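You operate a simulated robot arm through the tools that you are given. There is no shell and no other tool. Be economical: measure what you need, move in short steps, check, and stop when the job is done.

Carry out the task below with a simulated robot arm. There is one attempt and no reset: what you move stays moved.

JOB
On the top of the sorting bench, make the orange cloth and the yellow sponge change places.

It is judged by the outcome, as a careful person would: the job done as asked, and still so three seconds after it is handed in. It fails if anything else is knocked over, pushed out of place, dropped, spilled or broken. Flat cloth is picked up by pressing the open fingertips on it (5 to 10 N) and closing them slowly along it; thin cloth reads only 2 to 8 mm in the jaws.

ROBOT AND FRAMES
A 7-joint arm with a two-finger parallel gripper, fixed in place. Base frame: the origin is at the foot of the arm, x ahead of it, y to its left, z up; the work surface is at about z = 0. Readings come in m, degrees, newtons and seconds.
With the tool pointing down near the work surface it reaches from about 0.22 to 0.58 m from the base axis. Its first joint turns from -66.0 to 66.0 degrees. Payload 2.5 kg.
Tool frame: the origin (TCP) lies between the finger pads and is the grasp point; the fingertips stand 0.023 m ahead of it; z points along the fingers, y is the line along which they close. Largest opening 0.094 m; finger width 0.038, thickness 0.01; the body of the gripper, 0.054 by 0.096 m, starts 0.039 m behind the TCP.
Orientation is told as [roll, pitch, yaw] about the base's x, y, z axes, in that order, counted from this pose: with the fingers straight down and closing along the base's y, the tool's x points along the base's -x, its y along +y and its z along -z.

CONTROLS
- The arm moves only by the tool play_rows. Its argument "moves" is a list of rows, each an object of numbers (a shift or turn left out is 0, a gripper value left out holds the last): "claw": the gripper command, from -1 (shut) to 1 (fully open), values between in proportion; "tx", "ty", "tz": the shift along the base's x, y, z in m; "twist": the turn about the base's z in rad. In form: [{"claw": .., "tx": .., "ty": .., "tz": .., "twist": ..}, ...]. A call has 1 to 10 rows; each row is the pose to reach, as a shift and turn from the pose commanded when the call began. Rows are played at 5 a second. More than 0.05 m and 8.6 degrees between two rows, or a gripper value outside its range, and nothing of the call is played. A pose out of reach is approached as far as the arm can. The call stops where the force on the tool passes 40 N (or 10 N more than at its start, if that is more) or the arm is blocked; 0.2 s more then pass. The fingers move at their own pace (about 0.108 m/s each) and stop on an object; they squeeze with about 29 N. The grip force told is the motor's: it shows also when the fingers shut on nothing. Time passes only in rows, and 0.2 s behind the last, so rows that repeat a pose let the fingers close. The reply holds the time, the measured pose of the TCP, the force on the tool along the base axes, the opening and the grip force, in the units named above and with some noise, and new pictures: "pictures" is both (left out), scene, wrist or none.
- Cameras (640 x 400 px; columns grow to the right, rows downward): "scene" is fixed at [0.0926, -0.3947, 0.5466]; the picture's right is [0.97, -0.26, 0.00], its down [-0.15, -0.54, -0.83] and it looks along [0.21, 0.80, -0.56] (base axes); focal length 318 px, centre (320, 200). "wrist" rides on the gripper at [-0.039, 0, -0.044] in the tool frame; the picture's right is [0.00, -1.00, 0.00], its down [0.97, 0.00, -0.24] and it looks along [0.24, 0.00, 0.97] (tool axes); focal length 218 px, centre (320, 200). There is no depth. A picture from a camera that has moved, and an enlarged one, comes with that camera's place and axes in the base frame and with its lens.
- zoom(camera, box): a new picture of the part [left, top, right, bottom] of that camera's present view, enlarged. No time passes.
- close_job(): hands the job in; it is judged then, once.

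Work in short steps. Places have to be worked out from the pictures, the camera data and where the tool is seen: move nearer, look again, correct. Check each grasp and each placing, and mend what went wrong. You have 120 turns and 150 pictures in all, those below and enlarged ones among them. Open the gripper and draw the arm clear of the work before you hand the job in, unless the task says otherwise; then end with one line.

The tools are called after "Emit:" by a JSON object that holds its "name" and its "arguments". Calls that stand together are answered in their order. play_rows: Moves the arm, as the interface text tells. Its arguments: {"type":"object","properties":{"moves":{"type":"array","items":{"type":"object","properties":{"claw":{"type":"number"},"tx":{"type":"number"},"ty":{"type":"number"},"tz":{"type":"number"},"twist":{"type":"number"}}}},"pictures":{"type":"string","enum":["both","scene","wrist","none"]}},"required":["moves"]} The other tools are called the same way: zoom (camera, box) takes an enlarged picture of a part of a camera's view; close_job () hands the job in.

At the start:

```text
clock: 0.0
tool_pos: [0.289, 0.1392, 0.2857]
ee_rot: [0.0, 0.0, 0.0]
ft_force: [-0.1, 0.3, 0.9]
gripper_width: 0.0938
grip_force: 0.0
```

scene: 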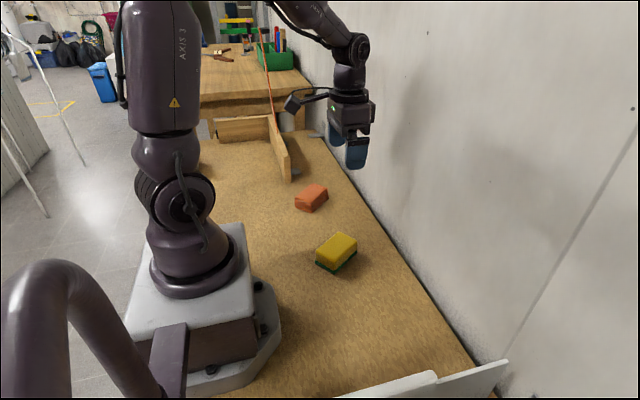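
wrist: 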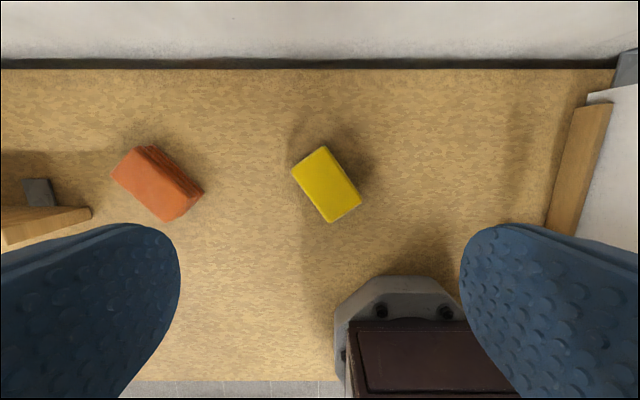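

The sponge looks to be at about (0.275, 0.133) and the cloth at about (0.27, 0.365). I'll zoom in on both for their shape and angle.

Emit:
{"name": "zoom", "arguments": {"camera": "wrist", "box": [80, 110, 240, 250]}}

Emit:
{"name": "zoom", "arguments": {"camera": "scene", "box": [250, 160, 410, 300]}}

```text
2.86 times, centred on (160, 180) of wrist
camera zoom: at [0.3278, 0.1408, 0.3308], right [0.0, -1.0, 0.0], down [-0.97, 0.0, 0.24], along [-0.24, 0.0, -0.97], focal length 624 px, centre (777, 257)
```

zoom: 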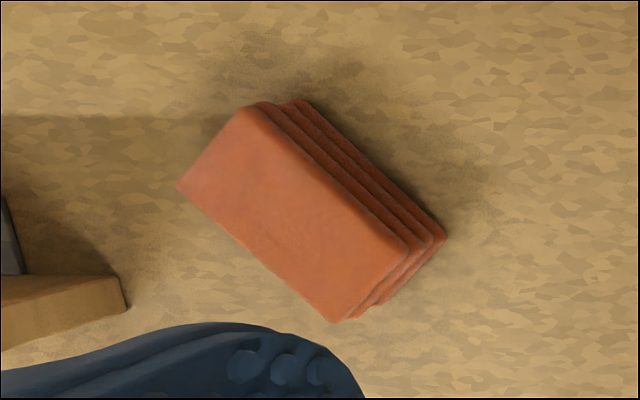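

```text
2.86 times, centred on (330, 230) of scene
camera zoom: at [0.0926, -0.3947, 0.5466], right [0.97, -0.26, 0.0], down [-0.15, -0.54, -0.83], along [0.21, 0.8, -0.56], focal length 910 px, centre (291, 114)
```

zoom: 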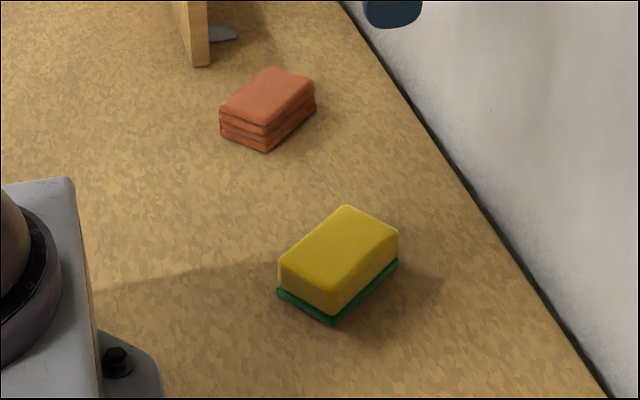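

The cloth is a stiff folded stack, about 0.10 × 0.05 m and turned about 49°. The sponge is turned about 32°. I'll move above the sponge, twist to match it, and check.

Emit:
{"name": "play_rows", "arguments": {"moves": [{"claw": 1, "twist": 0.14, "tz": -0.03}, {"twist": 0.28, "tz": -0.06}, {"twist": 0.42, "tz": -0.09, "tx": -0.006}, {"twist": 0.56, "tz": -0.12, "tx": -0.012, "ty": -0.007}, {"twist": 0.56, "tz": -0.14, "tx": -0.012, "ty": -0.007}]}}

```text
clock: 1.2
tool_pos: [0.2778, 0.1336, 0.1451]
ee_rot: [0.0, -0.1, 32.2]
ft_force: [-0.2, 0.2, 0.4]
gripper_width: 0.0942
grip_force: 0.1
camera wrist: at [0.3109, 0.1551, 0.1904], right [0.53, -0.85, 0.0], down [-0.82, -0.52, 0.24], along [-0.2, -0.13, -0.97], focal length 218 px, centre (320, 200)
```

scene: 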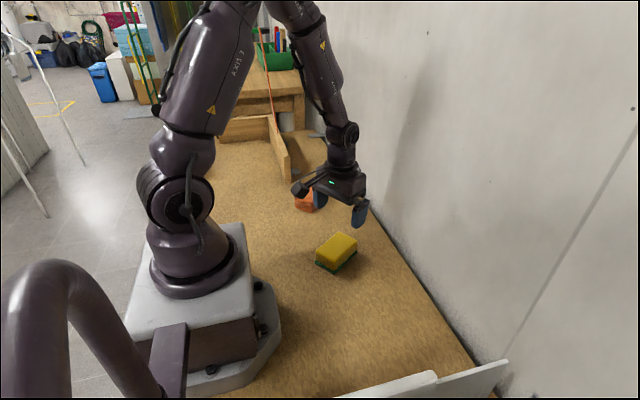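
wrist: 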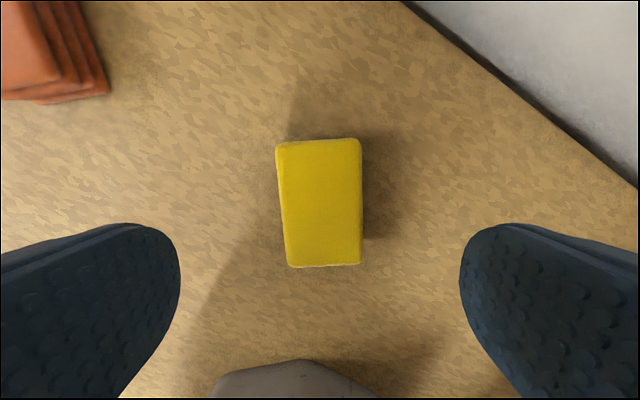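

The sponge is centred under the gripper at about (0.280, 0.135), 0.055 wide, with a slight further turn of about 2°. I'll lower to z≈0.031 and close.

Emit:
{"name": "play_rows", "arguments": {"moves": [{"claw": 1, "tx": 0.002, "ty": 0.001, "tz": -0.04, "twist": 0.03}, {"tx": 0.002, "ty": 0.001, "tz": -0.08, "twist": 0.03}, {"tx": 0.002, "ty": 0.001, "tz": -0.1, "twist": 0.03}, {"tx": 0.002, "ty": 0.001, "tz": -0.114, "twist": 0.03}, {"tx": 0.002, "ty": 0.001, "tz": -0.114, "twist": 0.03}, {"claw": -0.2, "tx": 0.002, "ty": 0.001, "tz": -0.114, "twist": 0.03}, {"claw": -0.2, "tx": 0.002, "ty": 0.001, "tz": -0.114, "twist": 0.03}, {"claw": -0.2, "tx": 0.002, "ty": 0.001, "tz": -0.114, "twist": 0.03}]}}

```text
clock: 3.0
tool_pos: [0.281, 0.1364, 0.0311]
ee_rot: [-0.1, 0.0, 33.8]
ft_force: [0.3, 0.2, -0.1]
gripper_width: 0.0595
grip_force: 29.1
camera wrist: at [0.3127, 0.1584, 0.0759], right [0.56, -0.83, 0.0], down [-0.81, -0.54, 0.24], along [-0.2, -0.13, -0.97], focal length 218 px, centre (320, 200)
```

scene: 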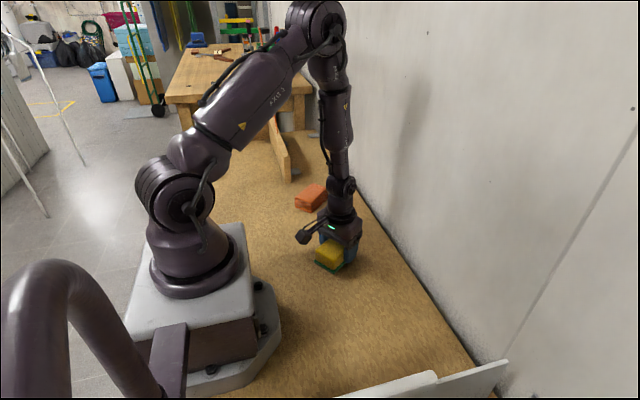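
wrist: 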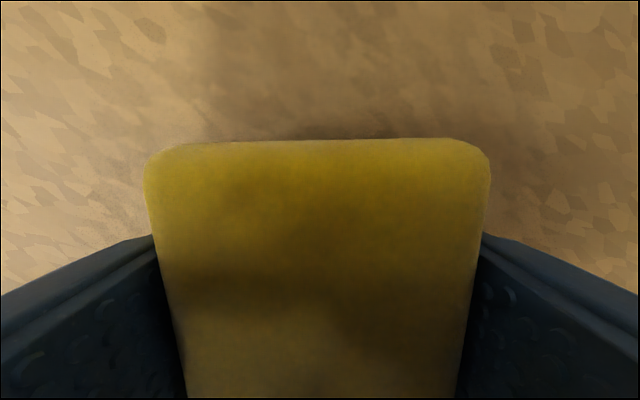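

Gripped at 0.0595 m. I'll lift it 0.05 and carry it toward the free area on the near side, 0.16 m in -y.

Emit:
{"name": "play_rows", "arguments": {"moves": [{"claw": -0.2, "tz": 0.025}, {"tz": 0.05}, {"tz": 0.05, "ty": -0.035}, {"tz": 0.05, "ty": -0.07}, {"tz": 0.05, "ty": -0.105, "tx": 0.005}, {"tz": 0.05, "ty": -0.14, "tx": 0.01}, {"tz": 0.05, "ty": -0.16, "tx": 0.01}, {"tz": 0.05, "ty": -0.16, "tx": 0.01}]}}

```text
clock: 4.8
tool_pos: [0.2887, -0.0232, 0.0804]
ee_rot: [-0.1, 0.0, 33.9]
ft_force: [0.0, -0.5, 0.0]
gripper_width: 0.0593
grip_force: 28.9
camera wrist: at [0.321, -0.0014, 0.1256], right [0.56, -0.83, 0.0], down [-0.81, -0.54, 0.24], along [-0.2, -0.13, -0.97], focal length 218 px, centre (320, 200)
```

scene: 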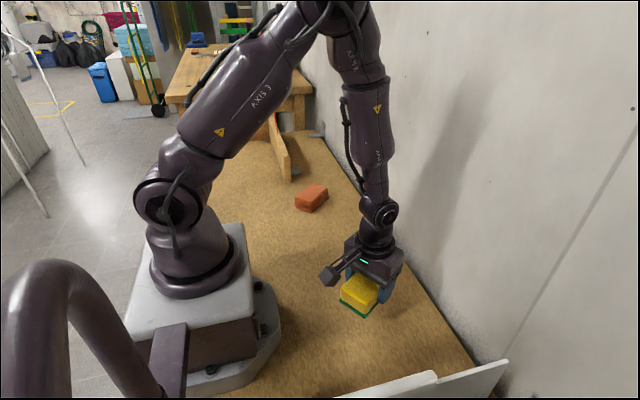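
wrist: 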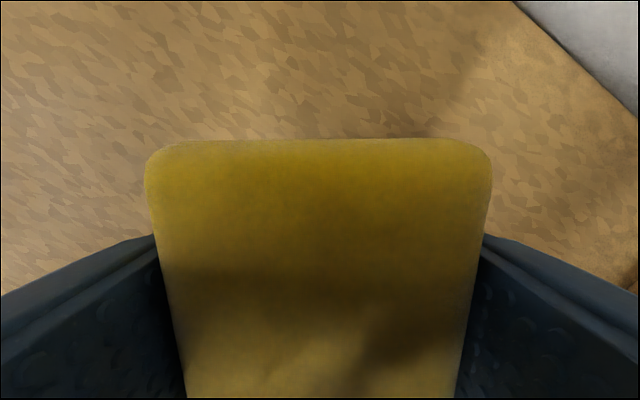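

The sponge is held firmly over free bench at about (0.289, -0.023). I'll lower it, release, and rise.

Emit:
{"name": "play_rows", "arguments": {"moves": [{"claw": -0.2, "tz": -0.025}, {"tz": -0.04}, {"tz": -0.048}, {"tz": -0.048}, {"tz": -0.048, "claw": 0.7}, {"tz": -0.048, "claw": 0.7}, {"tz": -0.01}, {"tz": 0.04}, {"tz": 0.07}]}}

```text
clock: 6.8
tool_pos: [0.2902, -0.0272, 0.1492]
ee_rot: [0.0, 0.1, 33.7]
ft_force: [-0.2, -0.7, 0.0]
gripper_width: 0.0799
grip_force: 0.2
camera wrist: at [0.3229, -0.006, 0.1948], right [0.56, -0.83, 0.0], down [-0.81, -0.54, 0.24], along [-0.2, -0.13, -0.97], focal length 218 px, centre (320, 200)
```

scene: 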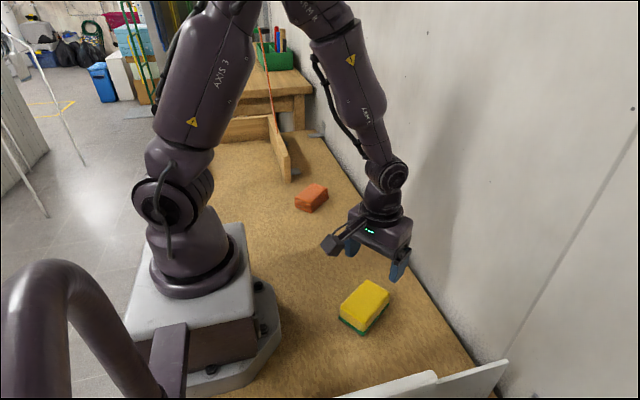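
wrist: 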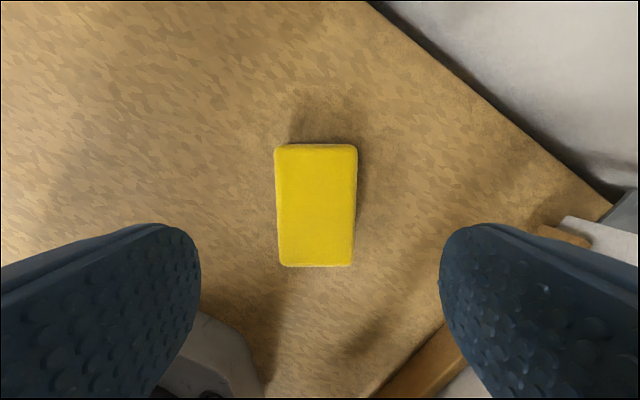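

The sponge is parked upright. Next I travel above the cloth at height z≈0.16, twisting to about 49°.

Emit:
{"name": "play_rows", "arguments": {"moves": [{"claw": 0.7, "ty": 0.04, "tz": 0.01, "twist": 0.03}, {"ty": 0.08, "tz": 0.02, "twist": 0.06}, {"ty": 0.12, "tz": 0.02, "twist": 0.09}, {"ty": 0.16, "tz": 0.02, "twist": 0.12}, {"ty": 0.2, "tz": 0.02, "twist": 0.15}, {"ty": 0.24, "tz": 0.02, "twist": 0.18}, {"ty": 0.28, "tz": 0.02, "twist": 0.21}, {"ty": 0.32, "tz": 0.02, "twist": 0.24, "tx": -0.005}, {"ty": 0.36, "tz": 0.02, "twist": 0.27, "tx": -0.013}, {"ty": 0.4, "tz": 0.02, "twist": 0.27, "tx": -0.015}]}}

```text
clock: 9.0
tool_pos: [0.2697, 0.3757, 0.1729]
ee_rot: [0.0, 0.0, 49.2]
ft_force: [0.2, -0.7, -0.2]
gripper_width: 0.08
grip_force: 0.0
camera wrist: at [0.2951, 0.4055, 0.2185], right [0.76, -0.65, 0.0], down [-0.63, -0.74, 0.24], along [-0.16, -0.18, -0.97], focal length 218 px, centre (320, 200)
```

scene: 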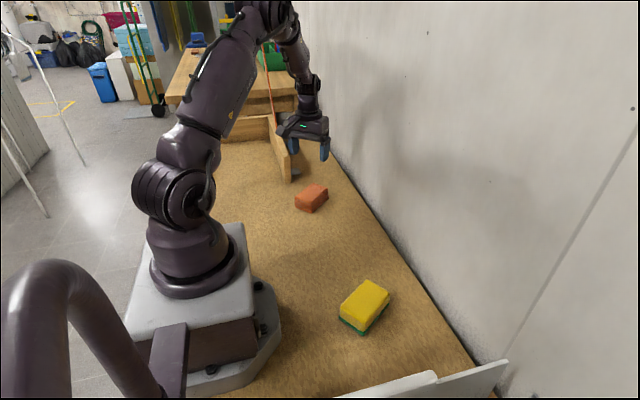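
wrist: 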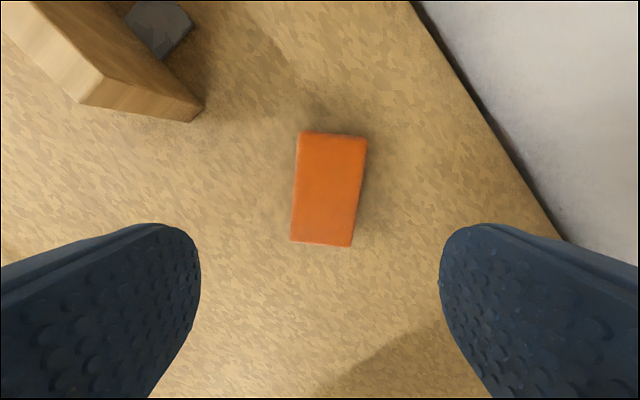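

The cloth appears at about (0.276, 0.373) with yaw ≈43°, though the arm may still have been settling. I'll correct the twist, come lower, and look again.

Emit:
{"name": "play_rows", "arguments": {"moves": [{"claw": 0.8, "twist": -0.11, "tz": -0.03}, {"twist": -0.11, "tz": -0.06}, {"twist": -0.11, "tz": -0.06}], "pictures": "wrist"}}

```text
clock: 9.8
tool_pos: [0.2716, 0.3729, 0.1112]
ee_rot: [0.0, 0.0, 42.9]
ft_force: [0.3, -0.5, 0.0]
gripper_width: 0.0844
grip_force: 0.0
camera wrist: at [0.3001, 0.4009, 0.1559], right [0.68, -0.73, 0.0], down [-0.71, -0.66, 0.24], along [-0.18, -0.16, -0.97], focal length 218 px, centre (320, 200)
```

wrist: 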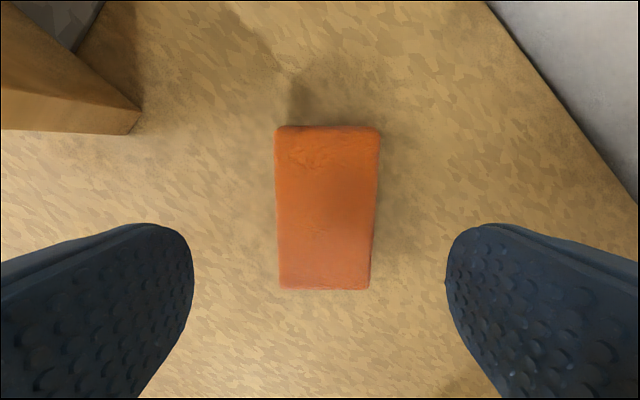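

It's well aligned, with its centre at about (0.277, 0.3755). I'll shift 5 mm, descend to z≈0.03, and close.

Emit:
{"name": "play_rows", "arguments": {"moves": [{"claw": 0.8, "tx": 0.005, "ty": 0.002, "tz": -0.03}, {"tx": 0.005, "ty": 0.002, "tz": -0.06}, {"tx": 0.005, "ty": 0.002, "tz": -0.076}, {"tx": 0.005, "ty": 0.002, "tz": -0.082}, {"tx": 0.005, "ty": 0.002, "tz": -0.082}, {"claw": -0.2, "tx": 0.005, "ty": 0.002, "tz": -0.082}, {"tx": 0.005, "ty": 0.002, "tz": -0.082}, {"tx": 0.005, "ty": 0.002, "tz": -0.082}]}}

```text
clock: 11.6
tool_pos: [0.2774, 0.3759, 0.0298]
ee_rot: [0.1, -0.1, 43.0]
ft_force: [-0.5, 0.0, 0.8]
gripper_width: 0.0592
grip_force: 29.3
camera wrist: at [0.3061, 0.4039, 0.0745], right [0.68, -0.73, 0.0], down [-0.71, -0.66, 0.24], along [-0.18, -0.16, -0.97], focal length 218 px, centre (320, 200)
```

scene: 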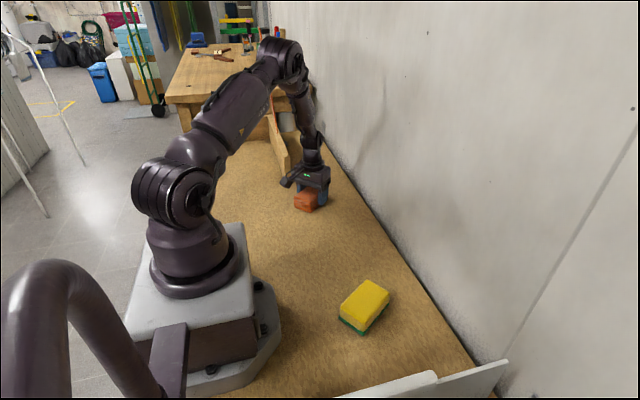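
wrist: 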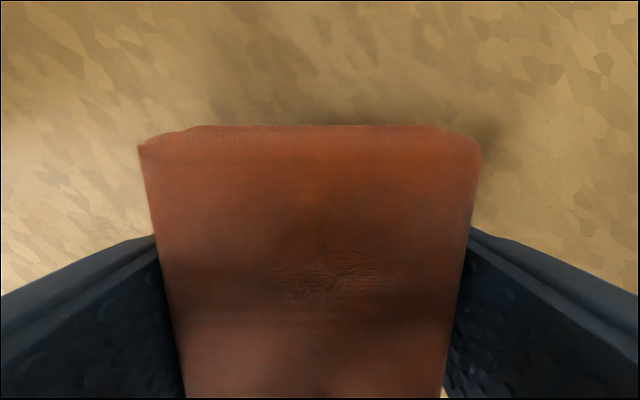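

Gripped at 0.059 m. I'll lift it 0.05 and carry it to the sponge's old spot at (0.281, 0.136), turning it to 34°.

Emit:
{"name": "play_rows", "arguments": {"moves": [{"claw": -0.2, "tz": 0.025}, {"tz": 0.05}, {"tz": 0.05, "ty": -0.035}, {"tz": 0.05, "ty": -0.07, "twist": -0.04}, {"tz": 0.05, "ty": -0.105, "twist": -0.08}, {"tz": 0.05, "ty": -0.14, "tx": 0.002, "twist": -0.12}, {"tz": 0.05, "ty": -0.175, "tx": 0.004, "twist": -0.16}, {"tz": 0.05, "ty": -0.21, "tx": 0.004, "twist": -0.16}, {"tz": 0.05, "ty": -0.24, "tx": 0.004, "twist": -0.16}, {"tz": 0.05, "ty": -0.24, "tx": 0.004, "twist": -0.16}]}}

```text
clock: 13.8
tool_pos: [0.2836, 0.1362, 0.0781]
ee_rot: [0.0, 0.0, 33.8]
ft_force: [-0.2, 0.8, -0.2]
gripper_width: 0.0594
grip_force: 28.5
camera wrist: at [0.3168, 0.1587, 0.1245], right [0.56, -0.83, 0.0], down [-0.81, -0.54, 0.24], along [-0.2, -0.13, -0.97], focal length 218 px, centre (320, 200)
```

scene: 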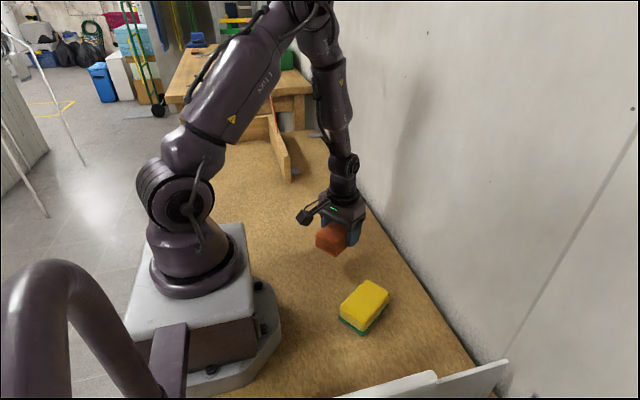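
wrist: 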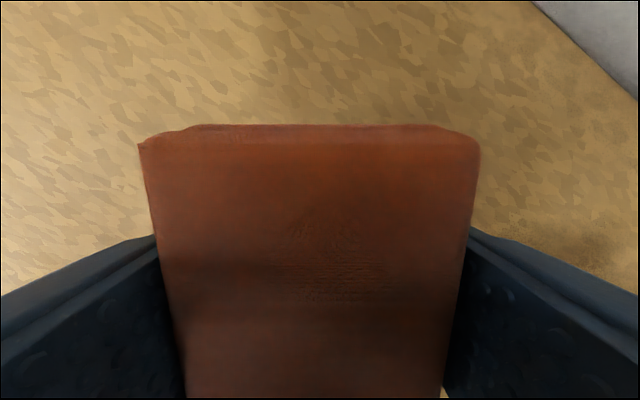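

The cloth is over the target spot. I'll lower it, release, and rise.

Emit:
{"name": "play_rows", "arguments": {"moves": [{"claw": -0.2, "tz": -0.025, "tx": -0.001}, {"tz": -0.04, "tx": -0.001}, {"tz": -0.049, "tx": -0.001}, {"tz": -0.049, "tx": -0.001}, {"tz": -0.049, "tx": -0.001, "claw": 0.7}, {"tz": -0.049, "tx": -0.001}, {"tz": -0.049, "tx": -0.001}, {"tz": -0.01, "tx": -0.001}, {"tz": 0.04}, {"tz": 0.08}]}}

```text
clock: 16.0
tool_pos: [0.278, 0.1317, 0.1582]
ee_rot: [-0.1, -0.1, 33.8]
ft_force: [-1.1, 1.1, 0.6]
gripper_width: 0.08
grip_force: 0.0
camera wrist: at [0.3123, 0.1556, 0.2031], right [0.56, -0.83, 0.0], down [-0.81, -0.54, 0.24], along [-0.2, -0.13, -0.97], focal length 218 px, centre (320, 200)
```

scene: 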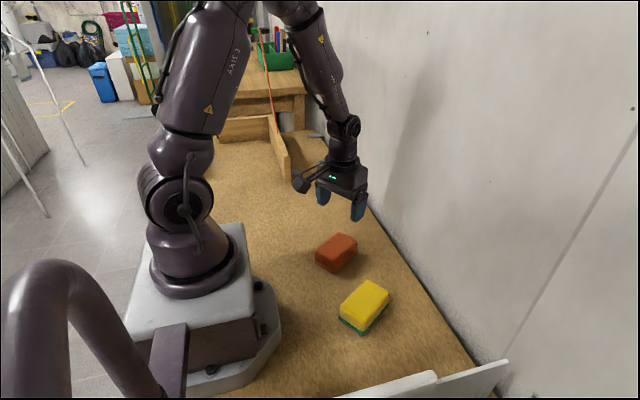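
wrist: 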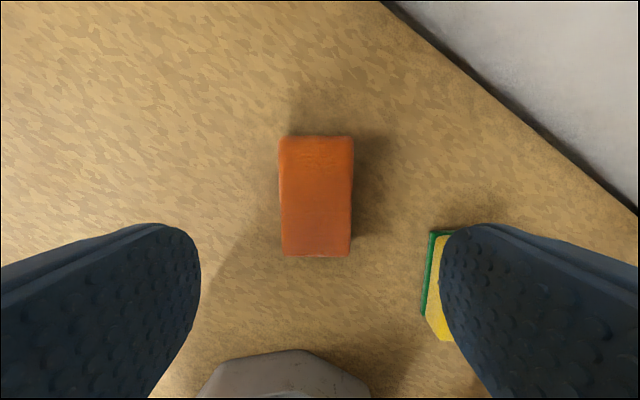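

The cloth is placed. Next I move back over the sponge and check alignment.

Emit:
{"name": "play_rows", "arguments": {"moves": [{"claw": 0.8, "ty": -0.04}, {"ty": -0.08, "tx": 0.003}, {"ty": -0.12, "tx": 0.006}, {"ty": -0.162, "tx": 0.006}, {"ty": -0.162, "tx": 0.006, "tz": -0.03}, {"ty": -0.162, "tx": 0.006, "tz": -0.03}], "pictures": "wrist"}}

```text
clock: 17.4
tool_pos: [0.2882, -0.0288, 0.1292]
ee_rot: [0.0, 0.0, 33.8]
ft_force: [0.3, 0.1, 0.5]
gripper_width: 0.0845
grip_force: 0.1
camera wrist: at [0.3202, -0.0053, 0.1736], right [0.56, -0.83, 0.0], down [-0.81, -0.54, 0.24], along [-0.2, -0.13, -0.97], focal length 218 px, centre (320, 200)
```

wrist: 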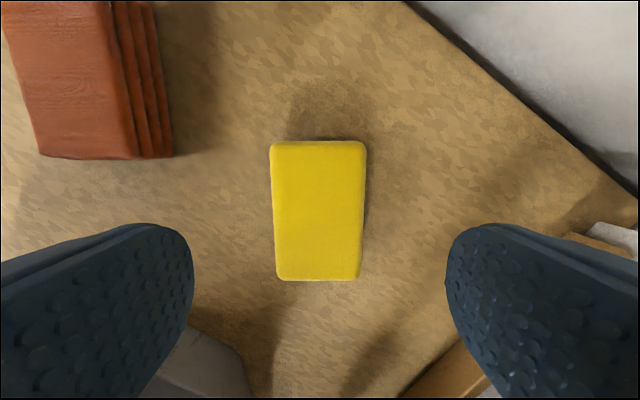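

The sponge is centred and aligned, so I'll descend and grip.

Emit:
{"name": "play_rows", "arguments": {"moves": [{"claw": 0.8, "tz": -0.04, "ty": 0.001}, {"tz": -0.075, "ty": 0.001}, {"tz": -0.092, "ty": 0.001}, {"tz": -0.098, "ty": 0.001}, {"tz": -0.098, "ty": 0.001}, {"tz": -0.098, "ty": 0.001, "claw": -0.2}, {"tz": -0.098, "ty": 0.001}, {"tz": -0.098, "ty": 0.001}, {"tz": -0.06, "ty": 0.001}, {"tz": -0.02, "ty": 0.001}]}}

```text
clock: 19.6
tool_pos: [0.2883, -0.0238, 0.1118]
ee_rot: [0.1, 0.1, 33.8]
ft_force: [-0.8, 0.0, -1.2]
gripper_width: 0.0593
grip_force: 29.2
camera wrist: at [0.3205, -0.001, 0.1571], right [0.56, -0.83, 0.0], down [-0.81, -0.54, 0.24], along [-0.2, -0.13, -0.97], focal length 218 px, centre (320, 200)
```

scene: 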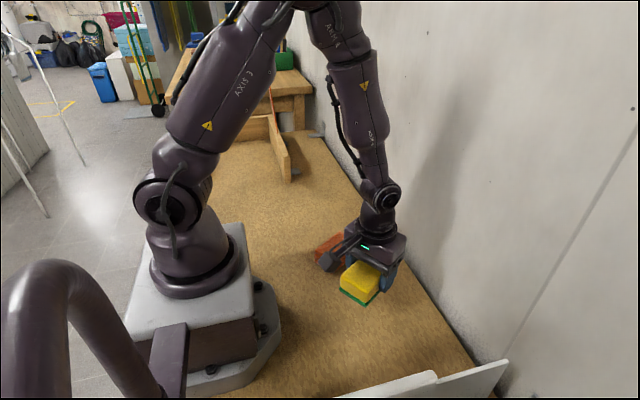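
wrist: 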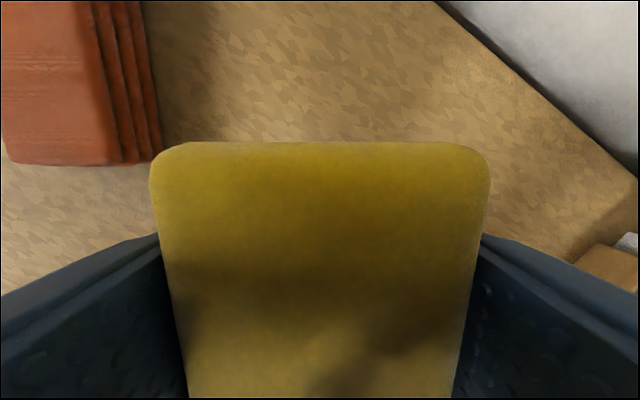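

The grip is firm. I'll raise to about 0.15 to clear the cloth and carry the sponge to above (0.278, 0.375).

Emit:
{"name": "play_rows", "arguments": {"moves": [{"claw": -0.2, "tz": 0.04}, {"ty": 0.04, "tz": 0.045}, {"ty": 0.085, "tz": 0.045}, {"ty": 0.13, "tz": 0.045}, {"ty": 0.175, "tz": 0.045, "twist": 0.03}, {"ty": 0.22, "tz": 0.045, "twist": 0.06}, {"ty": 0.265, "tz": 0.045, "twist": 0.09}, {"ty": 0.31, "tz": 0.045, "twist": 0.12, "tx": -0.005}, {"ty": 0.355, "tz": 0.045, "twist": 0.16, "tx": -0.01}, {"ty": 0.4, "tz": 0.045, "twist": 0.16, "tx": -0.01}]}}

```text
clock: 21.8
tool_pos: [0.2825, 0.3778, 0.1548]
ee_rot: [0.0, 0.0, 42.9]
ft_force: [-0.1, 1.1, -0.1]
gripper_width: 0.0591
grip_force: 28.8
camera wrist: at [0.3101, 0.4057, 0.1999], right [0.68, -0.73, 0.0], down [-0.71, -0.66, 0.24], along [-0.18, -0.16, -0.97], focal length 218 px, centre (320, 200)
```

scene: 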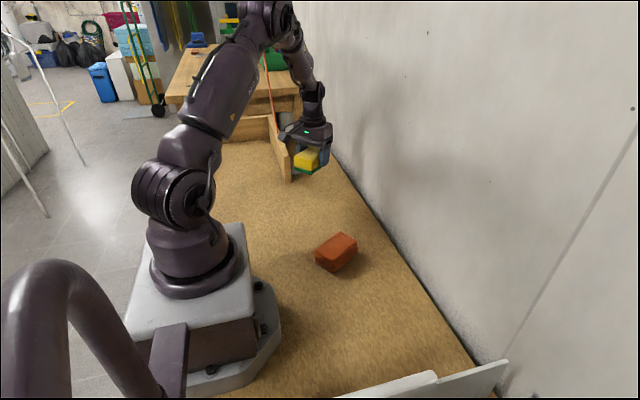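
wrist: 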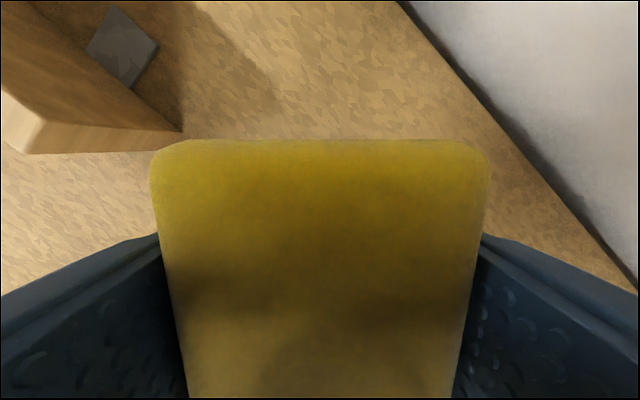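

It's over the cloth's old spot and clear of the fence. I'll lower 0.122, release, and rise.

Emit:
{"name": "play_rows", "arguments": {"moves": [{"claw": -0.2, "tz": -0.04}, {"tz": -0.08}, {"tz": -0.11, "tx": -0.001}, {"tz": -0.122, "tx": -0.001}, {"tz": -0.122, "tx": -0.001}, {"tz": -0.122, "tx": -0.001, "claw": 0.7}, {"tz": -0.122, "tx": -0.001}, {"tz": -0.122, "tx": -0.001}, {"tz": -0.08, "tx": -0.001}, {"tz": -0.04}], "pictures": "wrist"}}

Emit:
{"name": "play_rows", "arguments": {"moves": [{"tz": 0.04}, {"tz": 0.08, "ty": -0.03}, {"tz": 0.1, "ty": -0.07}, {"tz": 0.12, "ty": -0.11}, {"tz": 0.12, "ty": -0.15}, {"tz": 0.12, "ty": -0.15}]}}

```text
clock: 24.0
tool_pos: [0.2779, 0.373, 0.1189]
ee_rot: [0.0, 0.0, 43.0]
ft_force: [-0.2, -0.4, 0.1]
gripper_width: 0.0799
grip_force: 0.0
camera wrist: at [0.3068, 0.4013, 0.1642], right [0.68, -0.73, 0.0], down [-0.71, -0.66, 0.24], along [-0.18, -0.16, -0.97], focal length 218 px, centre (320, 200)
```

wrist: 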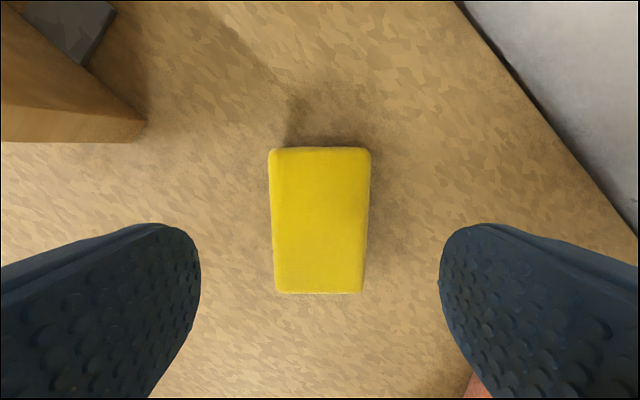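

```text
clock: 25.4
tool_pos: [0.2773, 0.2241, 0.2342]
ee_rot: [0.0, 0.0, 43.0]
ft_force: [0.7, -0.1, -0.2]
gripper_width: 0.0797
grip_force: 0.2
camera wrist: at [0.3053, 0.2514, 0.2789], right [0.68, -0.73, 0.0], down [-0.71, -0.66, 0.24], along [-0.18, -0.16, -0.97], focal length 218 px, centre (320, 200)
```

scene: 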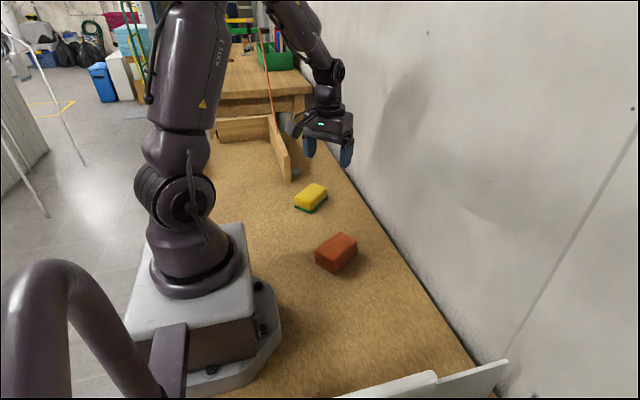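
wrist: 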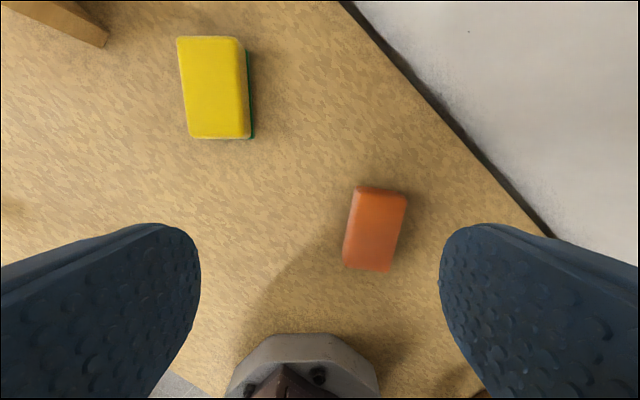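

The two have swapped places, the gripper is open, and the arm is clear, so I'll hand the job in.

Emit:
{"name": "close_job", "arguments": {}}

```text
The job is handed in.
```

The orange cloth and the yellow sponge have changed places on the sorting bench; nothing else looked disturbed in the final pictures, and the job is handed in.
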